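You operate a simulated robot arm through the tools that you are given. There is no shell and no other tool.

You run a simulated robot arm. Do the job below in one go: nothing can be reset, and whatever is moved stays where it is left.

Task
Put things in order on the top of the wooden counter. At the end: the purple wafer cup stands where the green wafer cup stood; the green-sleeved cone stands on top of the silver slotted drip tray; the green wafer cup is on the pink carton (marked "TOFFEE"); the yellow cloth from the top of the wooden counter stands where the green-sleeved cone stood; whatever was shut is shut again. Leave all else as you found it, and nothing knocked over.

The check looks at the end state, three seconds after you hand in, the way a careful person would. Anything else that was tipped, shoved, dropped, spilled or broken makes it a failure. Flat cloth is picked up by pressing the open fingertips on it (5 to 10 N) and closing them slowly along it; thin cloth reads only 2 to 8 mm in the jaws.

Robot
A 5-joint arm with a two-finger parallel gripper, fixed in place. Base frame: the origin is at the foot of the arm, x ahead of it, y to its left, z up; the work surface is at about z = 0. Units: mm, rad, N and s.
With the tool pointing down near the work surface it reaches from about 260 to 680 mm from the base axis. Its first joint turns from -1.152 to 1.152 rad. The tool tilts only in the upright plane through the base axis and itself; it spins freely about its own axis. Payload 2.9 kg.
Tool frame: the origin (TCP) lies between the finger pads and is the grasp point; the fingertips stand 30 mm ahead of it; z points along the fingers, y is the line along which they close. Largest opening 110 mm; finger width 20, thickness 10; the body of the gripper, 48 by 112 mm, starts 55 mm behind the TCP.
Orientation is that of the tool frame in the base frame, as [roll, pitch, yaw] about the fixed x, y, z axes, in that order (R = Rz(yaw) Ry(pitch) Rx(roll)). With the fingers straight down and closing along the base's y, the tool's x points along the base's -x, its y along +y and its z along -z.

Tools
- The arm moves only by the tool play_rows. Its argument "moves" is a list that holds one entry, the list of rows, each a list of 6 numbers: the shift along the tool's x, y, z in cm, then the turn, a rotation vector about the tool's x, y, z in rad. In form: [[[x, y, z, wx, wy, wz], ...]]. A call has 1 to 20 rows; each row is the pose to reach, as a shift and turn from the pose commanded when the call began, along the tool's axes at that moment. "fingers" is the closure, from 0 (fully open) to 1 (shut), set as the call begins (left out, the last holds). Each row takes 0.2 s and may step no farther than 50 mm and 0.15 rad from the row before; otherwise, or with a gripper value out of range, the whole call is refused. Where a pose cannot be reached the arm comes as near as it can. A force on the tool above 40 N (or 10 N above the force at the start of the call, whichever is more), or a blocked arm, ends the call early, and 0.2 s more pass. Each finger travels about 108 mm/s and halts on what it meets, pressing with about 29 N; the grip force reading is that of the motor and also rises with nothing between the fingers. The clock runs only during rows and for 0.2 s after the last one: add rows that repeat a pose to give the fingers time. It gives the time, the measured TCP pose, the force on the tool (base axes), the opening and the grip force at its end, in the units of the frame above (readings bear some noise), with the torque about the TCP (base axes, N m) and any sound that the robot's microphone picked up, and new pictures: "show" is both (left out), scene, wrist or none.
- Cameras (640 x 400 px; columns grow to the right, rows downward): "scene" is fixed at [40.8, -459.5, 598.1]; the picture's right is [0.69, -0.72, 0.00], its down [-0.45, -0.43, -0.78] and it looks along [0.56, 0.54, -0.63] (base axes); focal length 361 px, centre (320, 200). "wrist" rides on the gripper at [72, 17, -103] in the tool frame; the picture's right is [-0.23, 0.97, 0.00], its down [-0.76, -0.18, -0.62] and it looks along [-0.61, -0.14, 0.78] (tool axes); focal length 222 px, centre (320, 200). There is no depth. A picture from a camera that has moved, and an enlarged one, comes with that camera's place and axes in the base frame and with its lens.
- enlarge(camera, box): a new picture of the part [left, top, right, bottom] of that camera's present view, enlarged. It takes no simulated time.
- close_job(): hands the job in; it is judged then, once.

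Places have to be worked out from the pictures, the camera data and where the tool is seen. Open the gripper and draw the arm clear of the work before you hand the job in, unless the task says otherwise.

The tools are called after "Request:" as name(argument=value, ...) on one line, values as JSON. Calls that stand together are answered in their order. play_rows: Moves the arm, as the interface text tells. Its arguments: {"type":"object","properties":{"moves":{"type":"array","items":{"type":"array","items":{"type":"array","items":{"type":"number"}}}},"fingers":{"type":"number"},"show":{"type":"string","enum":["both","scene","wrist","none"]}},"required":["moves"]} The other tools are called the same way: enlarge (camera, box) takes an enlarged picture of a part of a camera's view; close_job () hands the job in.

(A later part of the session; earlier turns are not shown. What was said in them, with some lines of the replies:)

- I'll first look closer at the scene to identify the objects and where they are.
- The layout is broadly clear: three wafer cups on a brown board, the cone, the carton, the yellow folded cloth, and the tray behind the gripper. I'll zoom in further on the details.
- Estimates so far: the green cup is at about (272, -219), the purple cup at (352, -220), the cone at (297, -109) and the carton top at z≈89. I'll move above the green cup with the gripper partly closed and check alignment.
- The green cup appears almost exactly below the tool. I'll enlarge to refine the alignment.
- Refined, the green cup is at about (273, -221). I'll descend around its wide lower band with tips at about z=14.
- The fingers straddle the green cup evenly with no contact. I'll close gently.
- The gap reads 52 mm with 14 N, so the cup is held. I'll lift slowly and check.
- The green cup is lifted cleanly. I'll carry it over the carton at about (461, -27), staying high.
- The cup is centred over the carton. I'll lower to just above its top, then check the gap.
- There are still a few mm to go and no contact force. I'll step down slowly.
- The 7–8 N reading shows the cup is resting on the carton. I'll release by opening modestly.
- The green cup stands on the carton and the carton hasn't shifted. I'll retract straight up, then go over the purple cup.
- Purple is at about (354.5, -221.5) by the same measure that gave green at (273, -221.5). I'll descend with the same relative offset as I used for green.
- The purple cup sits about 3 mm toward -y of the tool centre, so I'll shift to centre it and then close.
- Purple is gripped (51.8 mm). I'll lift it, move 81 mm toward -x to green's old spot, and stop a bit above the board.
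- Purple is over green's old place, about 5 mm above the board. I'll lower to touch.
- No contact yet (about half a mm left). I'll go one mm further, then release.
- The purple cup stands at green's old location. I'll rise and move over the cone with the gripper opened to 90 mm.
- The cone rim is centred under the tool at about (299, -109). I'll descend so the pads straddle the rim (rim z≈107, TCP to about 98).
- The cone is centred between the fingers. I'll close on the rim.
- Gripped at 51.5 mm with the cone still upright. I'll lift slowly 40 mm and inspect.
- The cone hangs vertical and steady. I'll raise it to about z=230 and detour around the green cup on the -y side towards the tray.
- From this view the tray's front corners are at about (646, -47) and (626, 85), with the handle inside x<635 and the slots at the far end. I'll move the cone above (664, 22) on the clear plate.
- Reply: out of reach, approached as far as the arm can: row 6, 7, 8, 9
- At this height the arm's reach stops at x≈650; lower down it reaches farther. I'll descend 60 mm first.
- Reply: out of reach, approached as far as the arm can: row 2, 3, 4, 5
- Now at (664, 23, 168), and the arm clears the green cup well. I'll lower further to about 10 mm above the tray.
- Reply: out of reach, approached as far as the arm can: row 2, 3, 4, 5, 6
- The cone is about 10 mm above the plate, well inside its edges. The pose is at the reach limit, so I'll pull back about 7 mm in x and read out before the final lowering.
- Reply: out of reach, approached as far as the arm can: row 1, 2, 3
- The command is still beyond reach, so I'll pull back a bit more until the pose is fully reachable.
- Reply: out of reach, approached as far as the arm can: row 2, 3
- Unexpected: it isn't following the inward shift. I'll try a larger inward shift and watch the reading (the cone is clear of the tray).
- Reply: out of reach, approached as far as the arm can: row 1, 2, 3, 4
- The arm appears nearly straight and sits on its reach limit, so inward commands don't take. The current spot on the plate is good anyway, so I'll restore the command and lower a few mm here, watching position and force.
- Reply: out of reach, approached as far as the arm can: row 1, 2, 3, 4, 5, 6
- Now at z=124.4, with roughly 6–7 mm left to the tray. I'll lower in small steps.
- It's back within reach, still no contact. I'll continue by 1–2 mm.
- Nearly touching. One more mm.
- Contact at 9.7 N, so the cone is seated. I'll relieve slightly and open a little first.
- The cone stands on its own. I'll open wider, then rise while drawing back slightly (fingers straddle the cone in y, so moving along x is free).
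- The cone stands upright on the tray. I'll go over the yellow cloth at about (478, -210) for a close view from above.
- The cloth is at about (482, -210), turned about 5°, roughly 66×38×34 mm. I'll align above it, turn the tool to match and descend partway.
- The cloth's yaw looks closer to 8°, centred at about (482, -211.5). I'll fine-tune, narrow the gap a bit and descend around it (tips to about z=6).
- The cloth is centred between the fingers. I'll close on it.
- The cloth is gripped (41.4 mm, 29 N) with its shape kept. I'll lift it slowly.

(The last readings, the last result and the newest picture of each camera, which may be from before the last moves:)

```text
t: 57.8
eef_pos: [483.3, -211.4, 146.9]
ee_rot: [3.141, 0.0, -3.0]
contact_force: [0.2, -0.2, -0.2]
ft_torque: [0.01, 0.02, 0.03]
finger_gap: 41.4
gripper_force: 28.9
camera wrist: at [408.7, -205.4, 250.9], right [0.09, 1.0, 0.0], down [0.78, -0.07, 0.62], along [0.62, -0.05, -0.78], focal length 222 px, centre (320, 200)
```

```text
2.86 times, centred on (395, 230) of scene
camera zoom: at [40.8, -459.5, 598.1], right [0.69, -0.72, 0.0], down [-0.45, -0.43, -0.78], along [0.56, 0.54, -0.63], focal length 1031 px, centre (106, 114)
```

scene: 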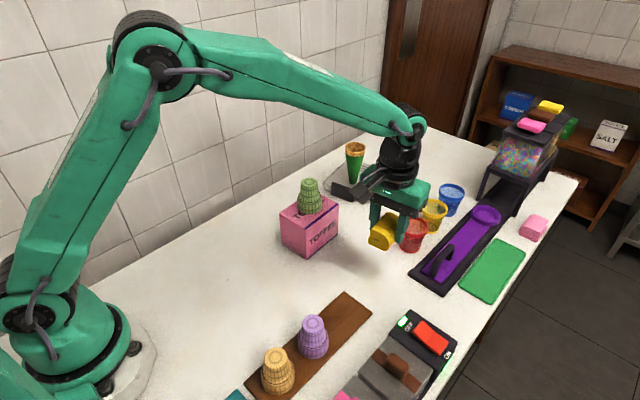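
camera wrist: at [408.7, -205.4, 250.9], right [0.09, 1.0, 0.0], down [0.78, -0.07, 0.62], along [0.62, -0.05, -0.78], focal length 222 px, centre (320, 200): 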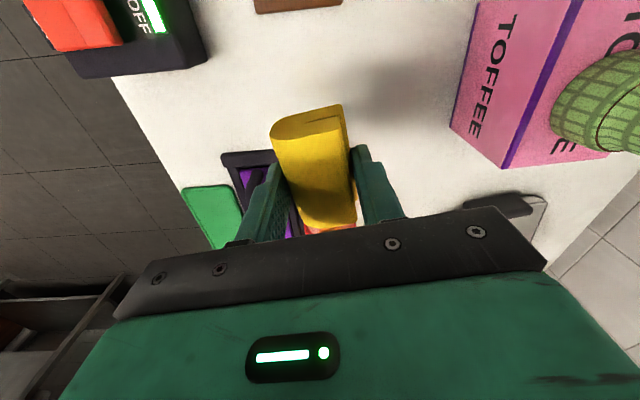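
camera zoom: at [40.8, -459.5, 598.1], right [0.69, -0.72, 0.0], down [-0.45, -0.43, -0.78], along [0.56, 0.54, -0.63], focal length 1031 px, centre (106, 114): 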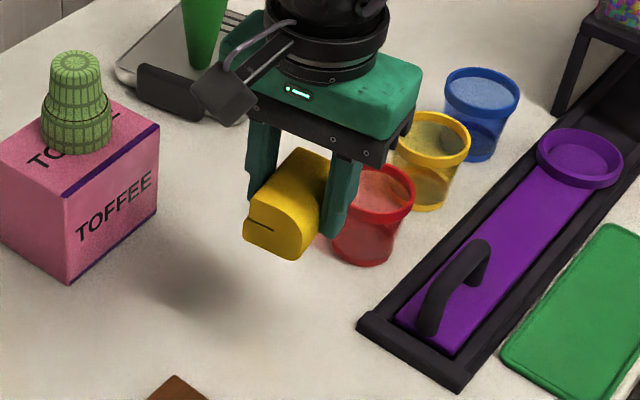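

The cloth is held firmly and level. I'll carry it to the cone's old spot at (298, -109.5).

Request:
play_rows(moves=[[[0.8, 0.6, 0, 0, 0, 0], [2.6, 2, 0, 0, 0, 0], [4.9, 3.7, 0, 0, 0, 0], [7.2, 5.5, 0, 0, 0, 0], [9.5, 7.2, 0, 0, 0, 0], [11.8, 9, 0, 0, 0, 0], [14.1, 10.7, 0, 0, 0, 0], [16, 12.1, 0, 0, 0, 0], [16.82, 12.76, 0, 0, 0, 0], [16.82, 12.76, 1.5, 0, 0, 0], [16.82, 12.76, 3.5, 0, 0, 0], [16.82, 12.76, 5.5, 0, 0, 0], [16.82, 12.76, 7.5, 0, 0, 0], [16.82, 12.76, 7.5, 0, 0, 0]]])

Request:
enlarge(camera="scene", box=[210, 190, 340, 330])

```text
t: 60.8
eef_pos: [298.5, -110.9, 70.8]
ee_rot: [-3.141, 0.0, -3.0]
contact_force: [-0.1, 0.4, -0.6]
ft_torque: [-0.05, 0.0, 0.01]
finger_gap: 41.2
gripper_force: 29.1
camera wrist: at [223.8, -103.3, 173.8], right [0.09, 1.0, 0.0], down [0.78, -0.07, 0.62], along [0.62, -0.05, -0.78], focal length 222 px, centre (320, 200)
```

scene: 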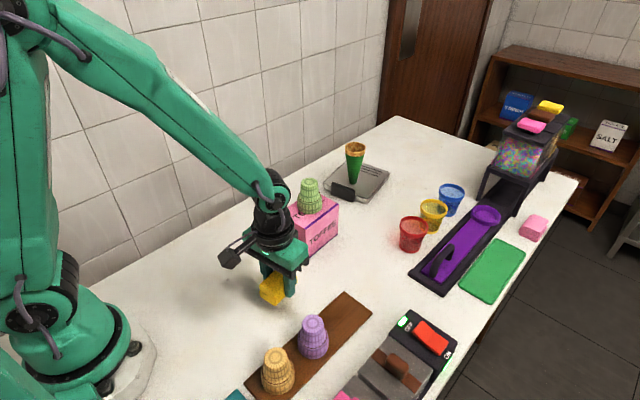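
wrist: 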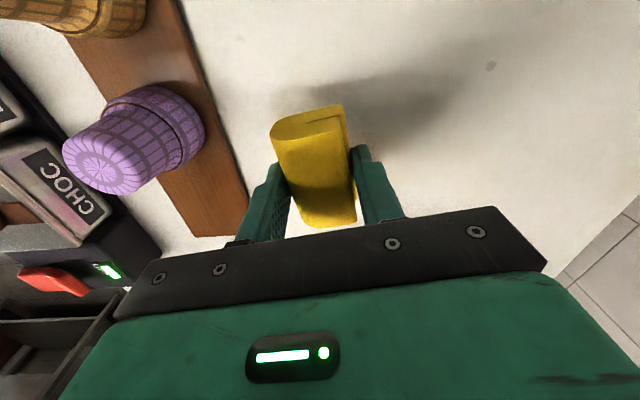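

```text
2.86 times, centred on (275, 260) of scene
camera zoom: at [40.8, -459.5, 598.1], right [0.69, -0.72, 0.0], down [-0.45, -0.43, -0.78], along [0.56, 0.54, -0.63], focal length 1031 px, centre (449, 29)
```

zoom: 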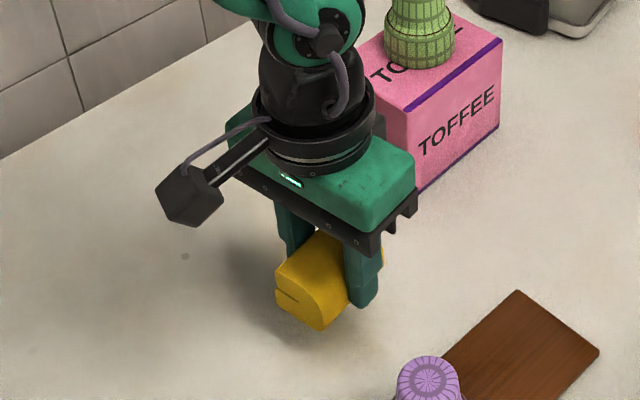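

Positioned right over the old cone spot. I'll lower to near the table and then touch down.

Request:
play_rows(moves=[[[0, 0, 1.2, 0, 0, 0], [0, 0, 2.4, 0, 0, 0], [0, 0, 3.1, 0, 0, 0], [0, 0, 3.4, 0, 0, 0], [0, 0, 3.4, 0, 0, 0]]], show="none")

Request:
play_rows(moves=[[[0, 0, 0.05, 0, 0, 0], [0, 0, 0.1, 0, 0, 0], [0, 0, 0.1, 0, 0, 0]]], show="none")

```text
t: 62.0
eef_pos: [298.5, -108.9, 36.5]
ee_rot: [-3.141, 0.0, -3.0]
contact_force: [-0.3, -0.7, -1.4]
ft_torque: [0.01, -0.01, 0.01]
finger_gap: 41.2
gripper_force: 28.6
```

```text
t: 62.8
eef_pos: [298.7, -108.8, 36.6]
ee_rot: [-3.14, 0.0, -3.0]
contact_force: [1.1, -0.4, -0.2]
ft_torque: [0.02, -0.02, -0.01]
finger_gap: 41.1
gripper_force: 28.6
```

A little more until contact is felt.

Request:
play_rows(moves=[[[0, 0, 0.05, 0, 0, 0], [0, 0, 0.1, 0, 0, 0], [0, 0, 0.1, 0, 0, 0]]], show="scene")

Request:
enlarge(camera="scene", box=[240, 240, 320, 320])

```text
t: 63.6
eef_pos: [300.5, -109.9, 35.7]
ee_rot: [-3.141, 0.0, -3.0]
contact_force: [-5.3, 8.2, 31.2]
ft_torque: [0.24, 0.28, 0.01]
finger_gap: 41.3
gripper_force: 29.2
```

scene: 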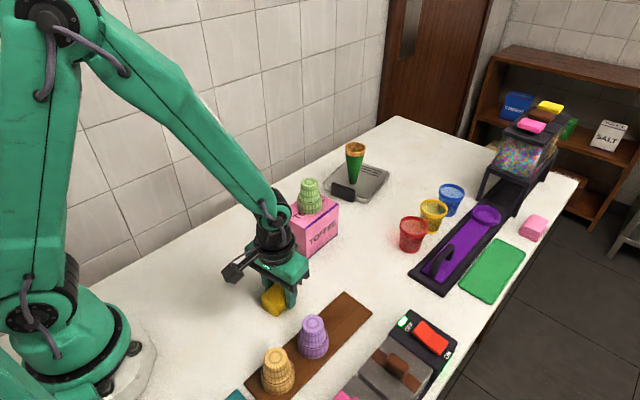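

```text
5.00 times, centred on (280, 280) of scene
camera zoom: at [40.7, -459.5, 598.1], right [0.69, -0.72, 0.0], down [-0.45, -0.43, -0.78], along [0.56, 0.54, -0.63], focal length 1805 px, centre (520, -200)
```

zoom: 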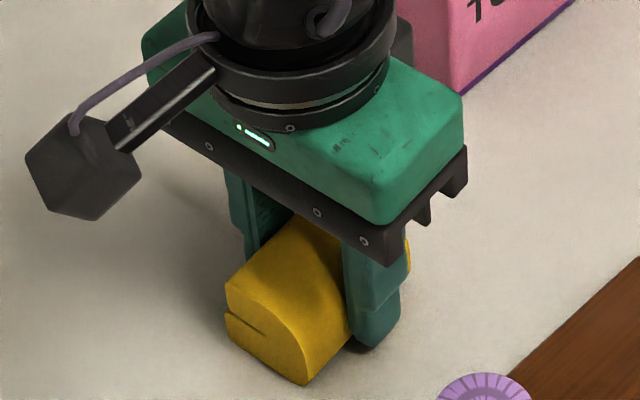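

It's firmly in contact (31 N). I'll relieve 1 mm, then open.

Request:
play_rows(moves=[[[0, 0, -0.05, 0, 0, 0], [0, 0, -0.1, 0, 0, 0], [0, 0, -0.1, 0, 0, 0]]], show="none")

Request:
play_rows(moves=[[[0, 0, 0, 0, 0, 0], [0, 0, 0, 0, 0, 0], [0, 0, 0, 0, 0, 0]]], fingers=0.42)

Request:
enlarge(camera="scene", box=[240, 240, 320, 320])

```text
t: 64.4
eef_pos: [298.6, -110.1, 36.8]
ee_rot: [3.142, 0.0, -3.001]
contact_force: [1.8, -0.8, 2.9]
ft_torque: [-0.1, -0.07, 0.03]
finger_gap: 41.1
gripper_force: 29.2
```

```text
t: 65.2
eef_pos: [298.3, -110.6, 36.0]
ee_rot: [3.141, -0.001, -3.0]
contact_force: [0.1, -0.6, 0.2]
ft_torque: [0.01, 0.04, -0.01]
finger_gap: 63.8
gripper_force: 0.1
camera wrist: at [223.3, -103.6, 139.9], right [0.09, 1.0, 0.0], down [0.78, -0.07, 0.62], along [0.62, -0.05, -0.78], focal length 222 px, centre (320, 200)
```

scene: 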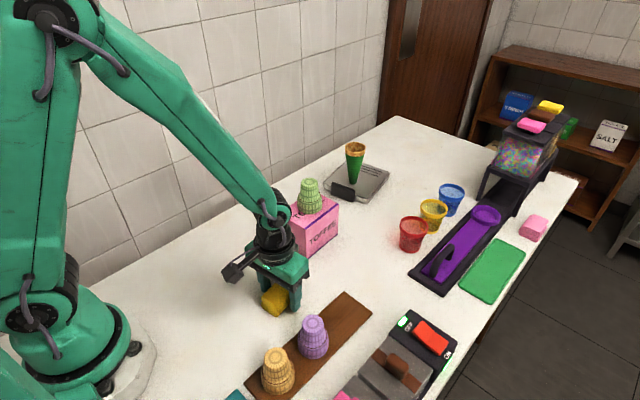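
wrist: 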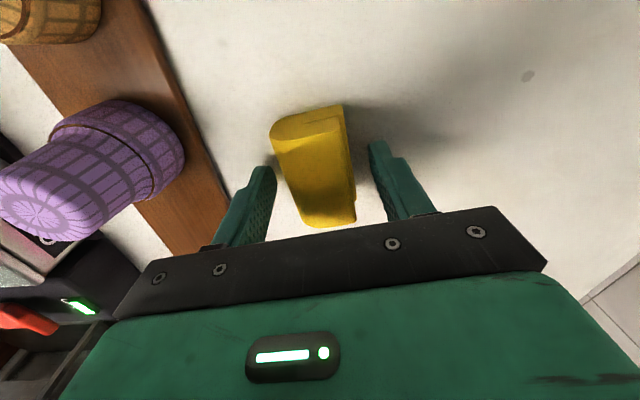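

```text
5.00 times, centred on (280, 280) of scene
camera zoom: at [40.8, -459.5, 598.1], right [0.69, -0.72, 0.0], down [-0.45, -0.43, -0.78], along [0.56, 0.54, -0.63], focal length 1805 px, centre (520, -200)
```

zoom: 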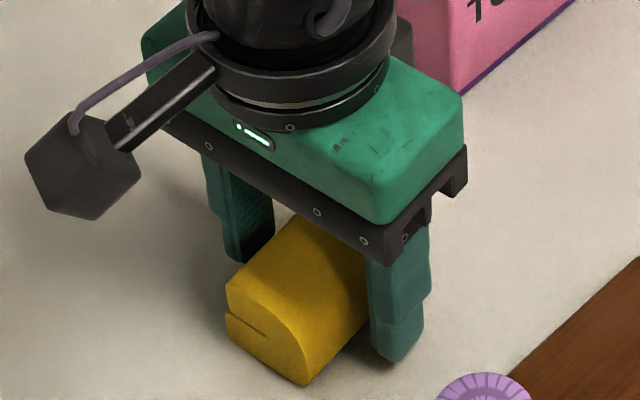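

The cloth is released and sitting flat. I'll retract straight up, then pull the arm clear.

Request:
play_rows(moves=[[[0, 0, -1.5, 0, 0, 0], [0, 0, -4.5, 0, 0, 0], [0, 0, -8.5, 0, 0, 0], [0, 0, -13, 0, 0, 0], [0, 0, -17.5, 0, 0, 0], [0, 0, -22, 0, 0, 0], [0, 0, -25, 0, 0, 0.1], [0, 0, -27, 0, 0, 0.142], [0, 4, -27, 0, 0, 0.142], [0, 8.5, -27, 0, 0, 0.142], [0, 13, -27, 0, 0, 0.142], [0, 17, -27, 0, 0, 0.142], [0, 17, -27, 0, 0, 0.142]]], fingers=0)

Request:
enlarge(camera="scene", box=[230, 140, 430, 280])

Request:
enlarge(camera="scene", box=[220, 230, 420, 400])

Request:
enlarge(camera="scene", box=[380, 80, 640, 300])

```text
t: 68.0
eef_pos: [274.3, 61.7, 307.8]
ee_rot: [-3.141, 0.0, 3.139]
contact_force: [-0.7, 0.3, 0.0]
ft_torque: [-0.02, -0.03, -0.01]
finger_gap: 110.1
gripper_force: 0.0
camera wrist: at [200.0, 78.0, 411.4], right [0.23, 0.97, 0.0], down [0.76, -0.18, 0.62], along [0.61, -0.14, -0.78], focal length 222 px, centre (320, 200)
```

scene: 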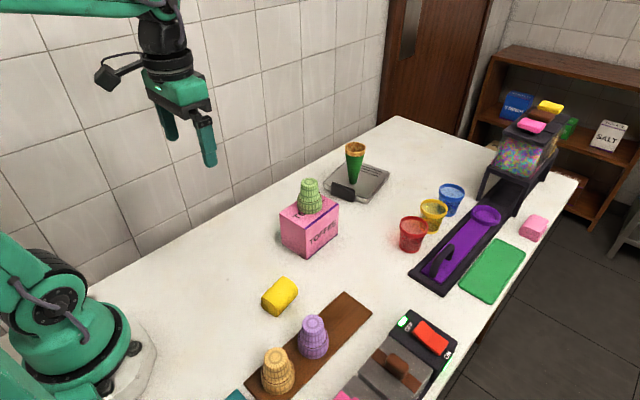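
wrist: 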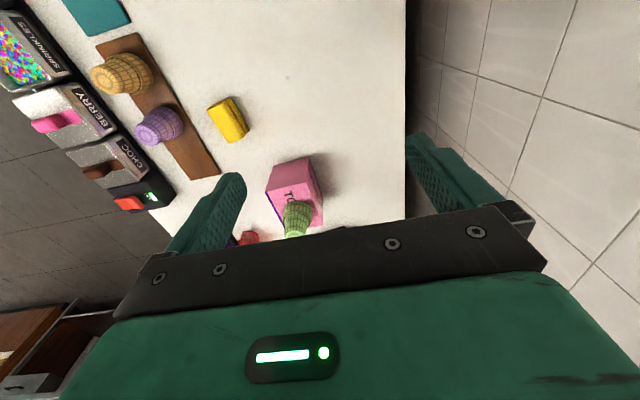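

```text
2.86 times, centred on (330, 210) of scene
camera zoom: at [40.8, -459.5, 598.1], right [0.69, -0.72, 0.0], down [-0.45, -0.43, -0.78], along [0.56, 0.54, -0.63], focal length 1031 px, centre (291, 171)
```

zoom: 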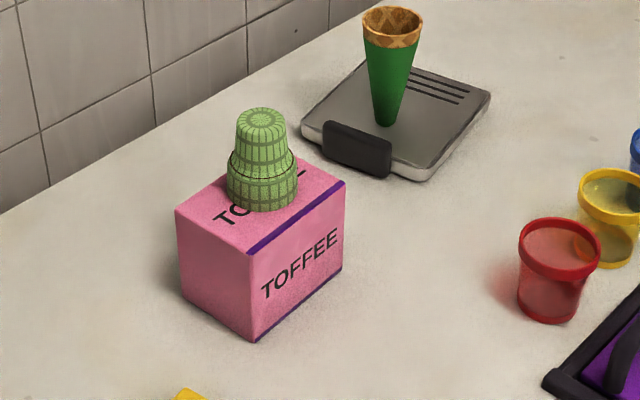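

```text
2.35 times, centred on (320, 315) of scene
camera zoom: at [40.8, -459.5, 598.1], right [0.69, -0.72, 0.0], down [-0.45, -0.43, -0.78], along [0.56, 0.54, -0.63], focal length 849 px, centre (320, -71)
```

zoom: 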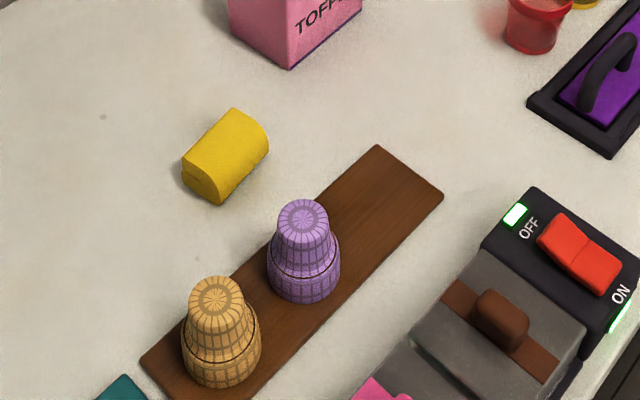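

```text
1.82 times, centred on (510, 190) of scene
camera zoom: at [40.8, -459.5, 598.1], right [0.69, -0.72, 0.0], down [-0.45, -0.43, -0.78], along [0.56, 0.54, -0.63], focal length 656 px, centre (-26, 218)
```

zoom: 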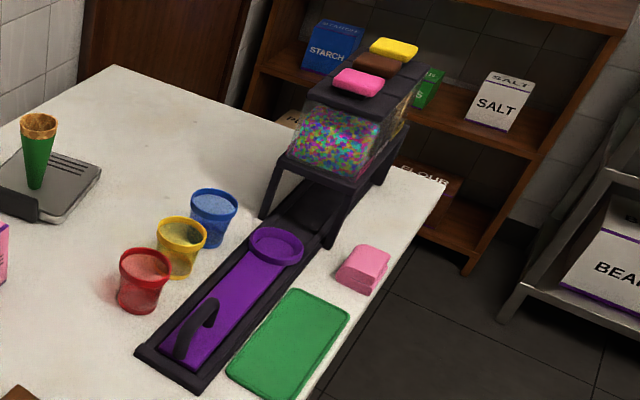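

All four items are in place and upright. Everything else matches the first pictures, and the gripper is open and clear of the work. I'm handing in.

Request:
close_job()

```text
The job is handed in.
```

The job is handed in, with all four items where you asked. The last pictures show nothing knocked over and everything else where it was at the start.

- **Green wafer cup:** it stands on the pink "TOFFEE" carton, near the middle of its top. The carton did not move.
- **Purple wafer cup:** it stands on the brown board where the green cup stood, within about 2 mm by my estimate.
- **Green-sleeved cone:** it stands upright on the silver drip tray, on the clear plate between the handle and the slots. The arm was at the limit of its reach there, so the cone is toward the front of the tray rather than at its centre.
- **Yellow cloth:** I moved the folded one from the counter, and it now sits flat where the cone stood. I took the yellow piece on top of the dispenser to be a lid knob and left it alone.
- **Shut items:** I opened nothing, so there was nothing to shut again.

The gripper was open and the arm drawn clear when I handed in.
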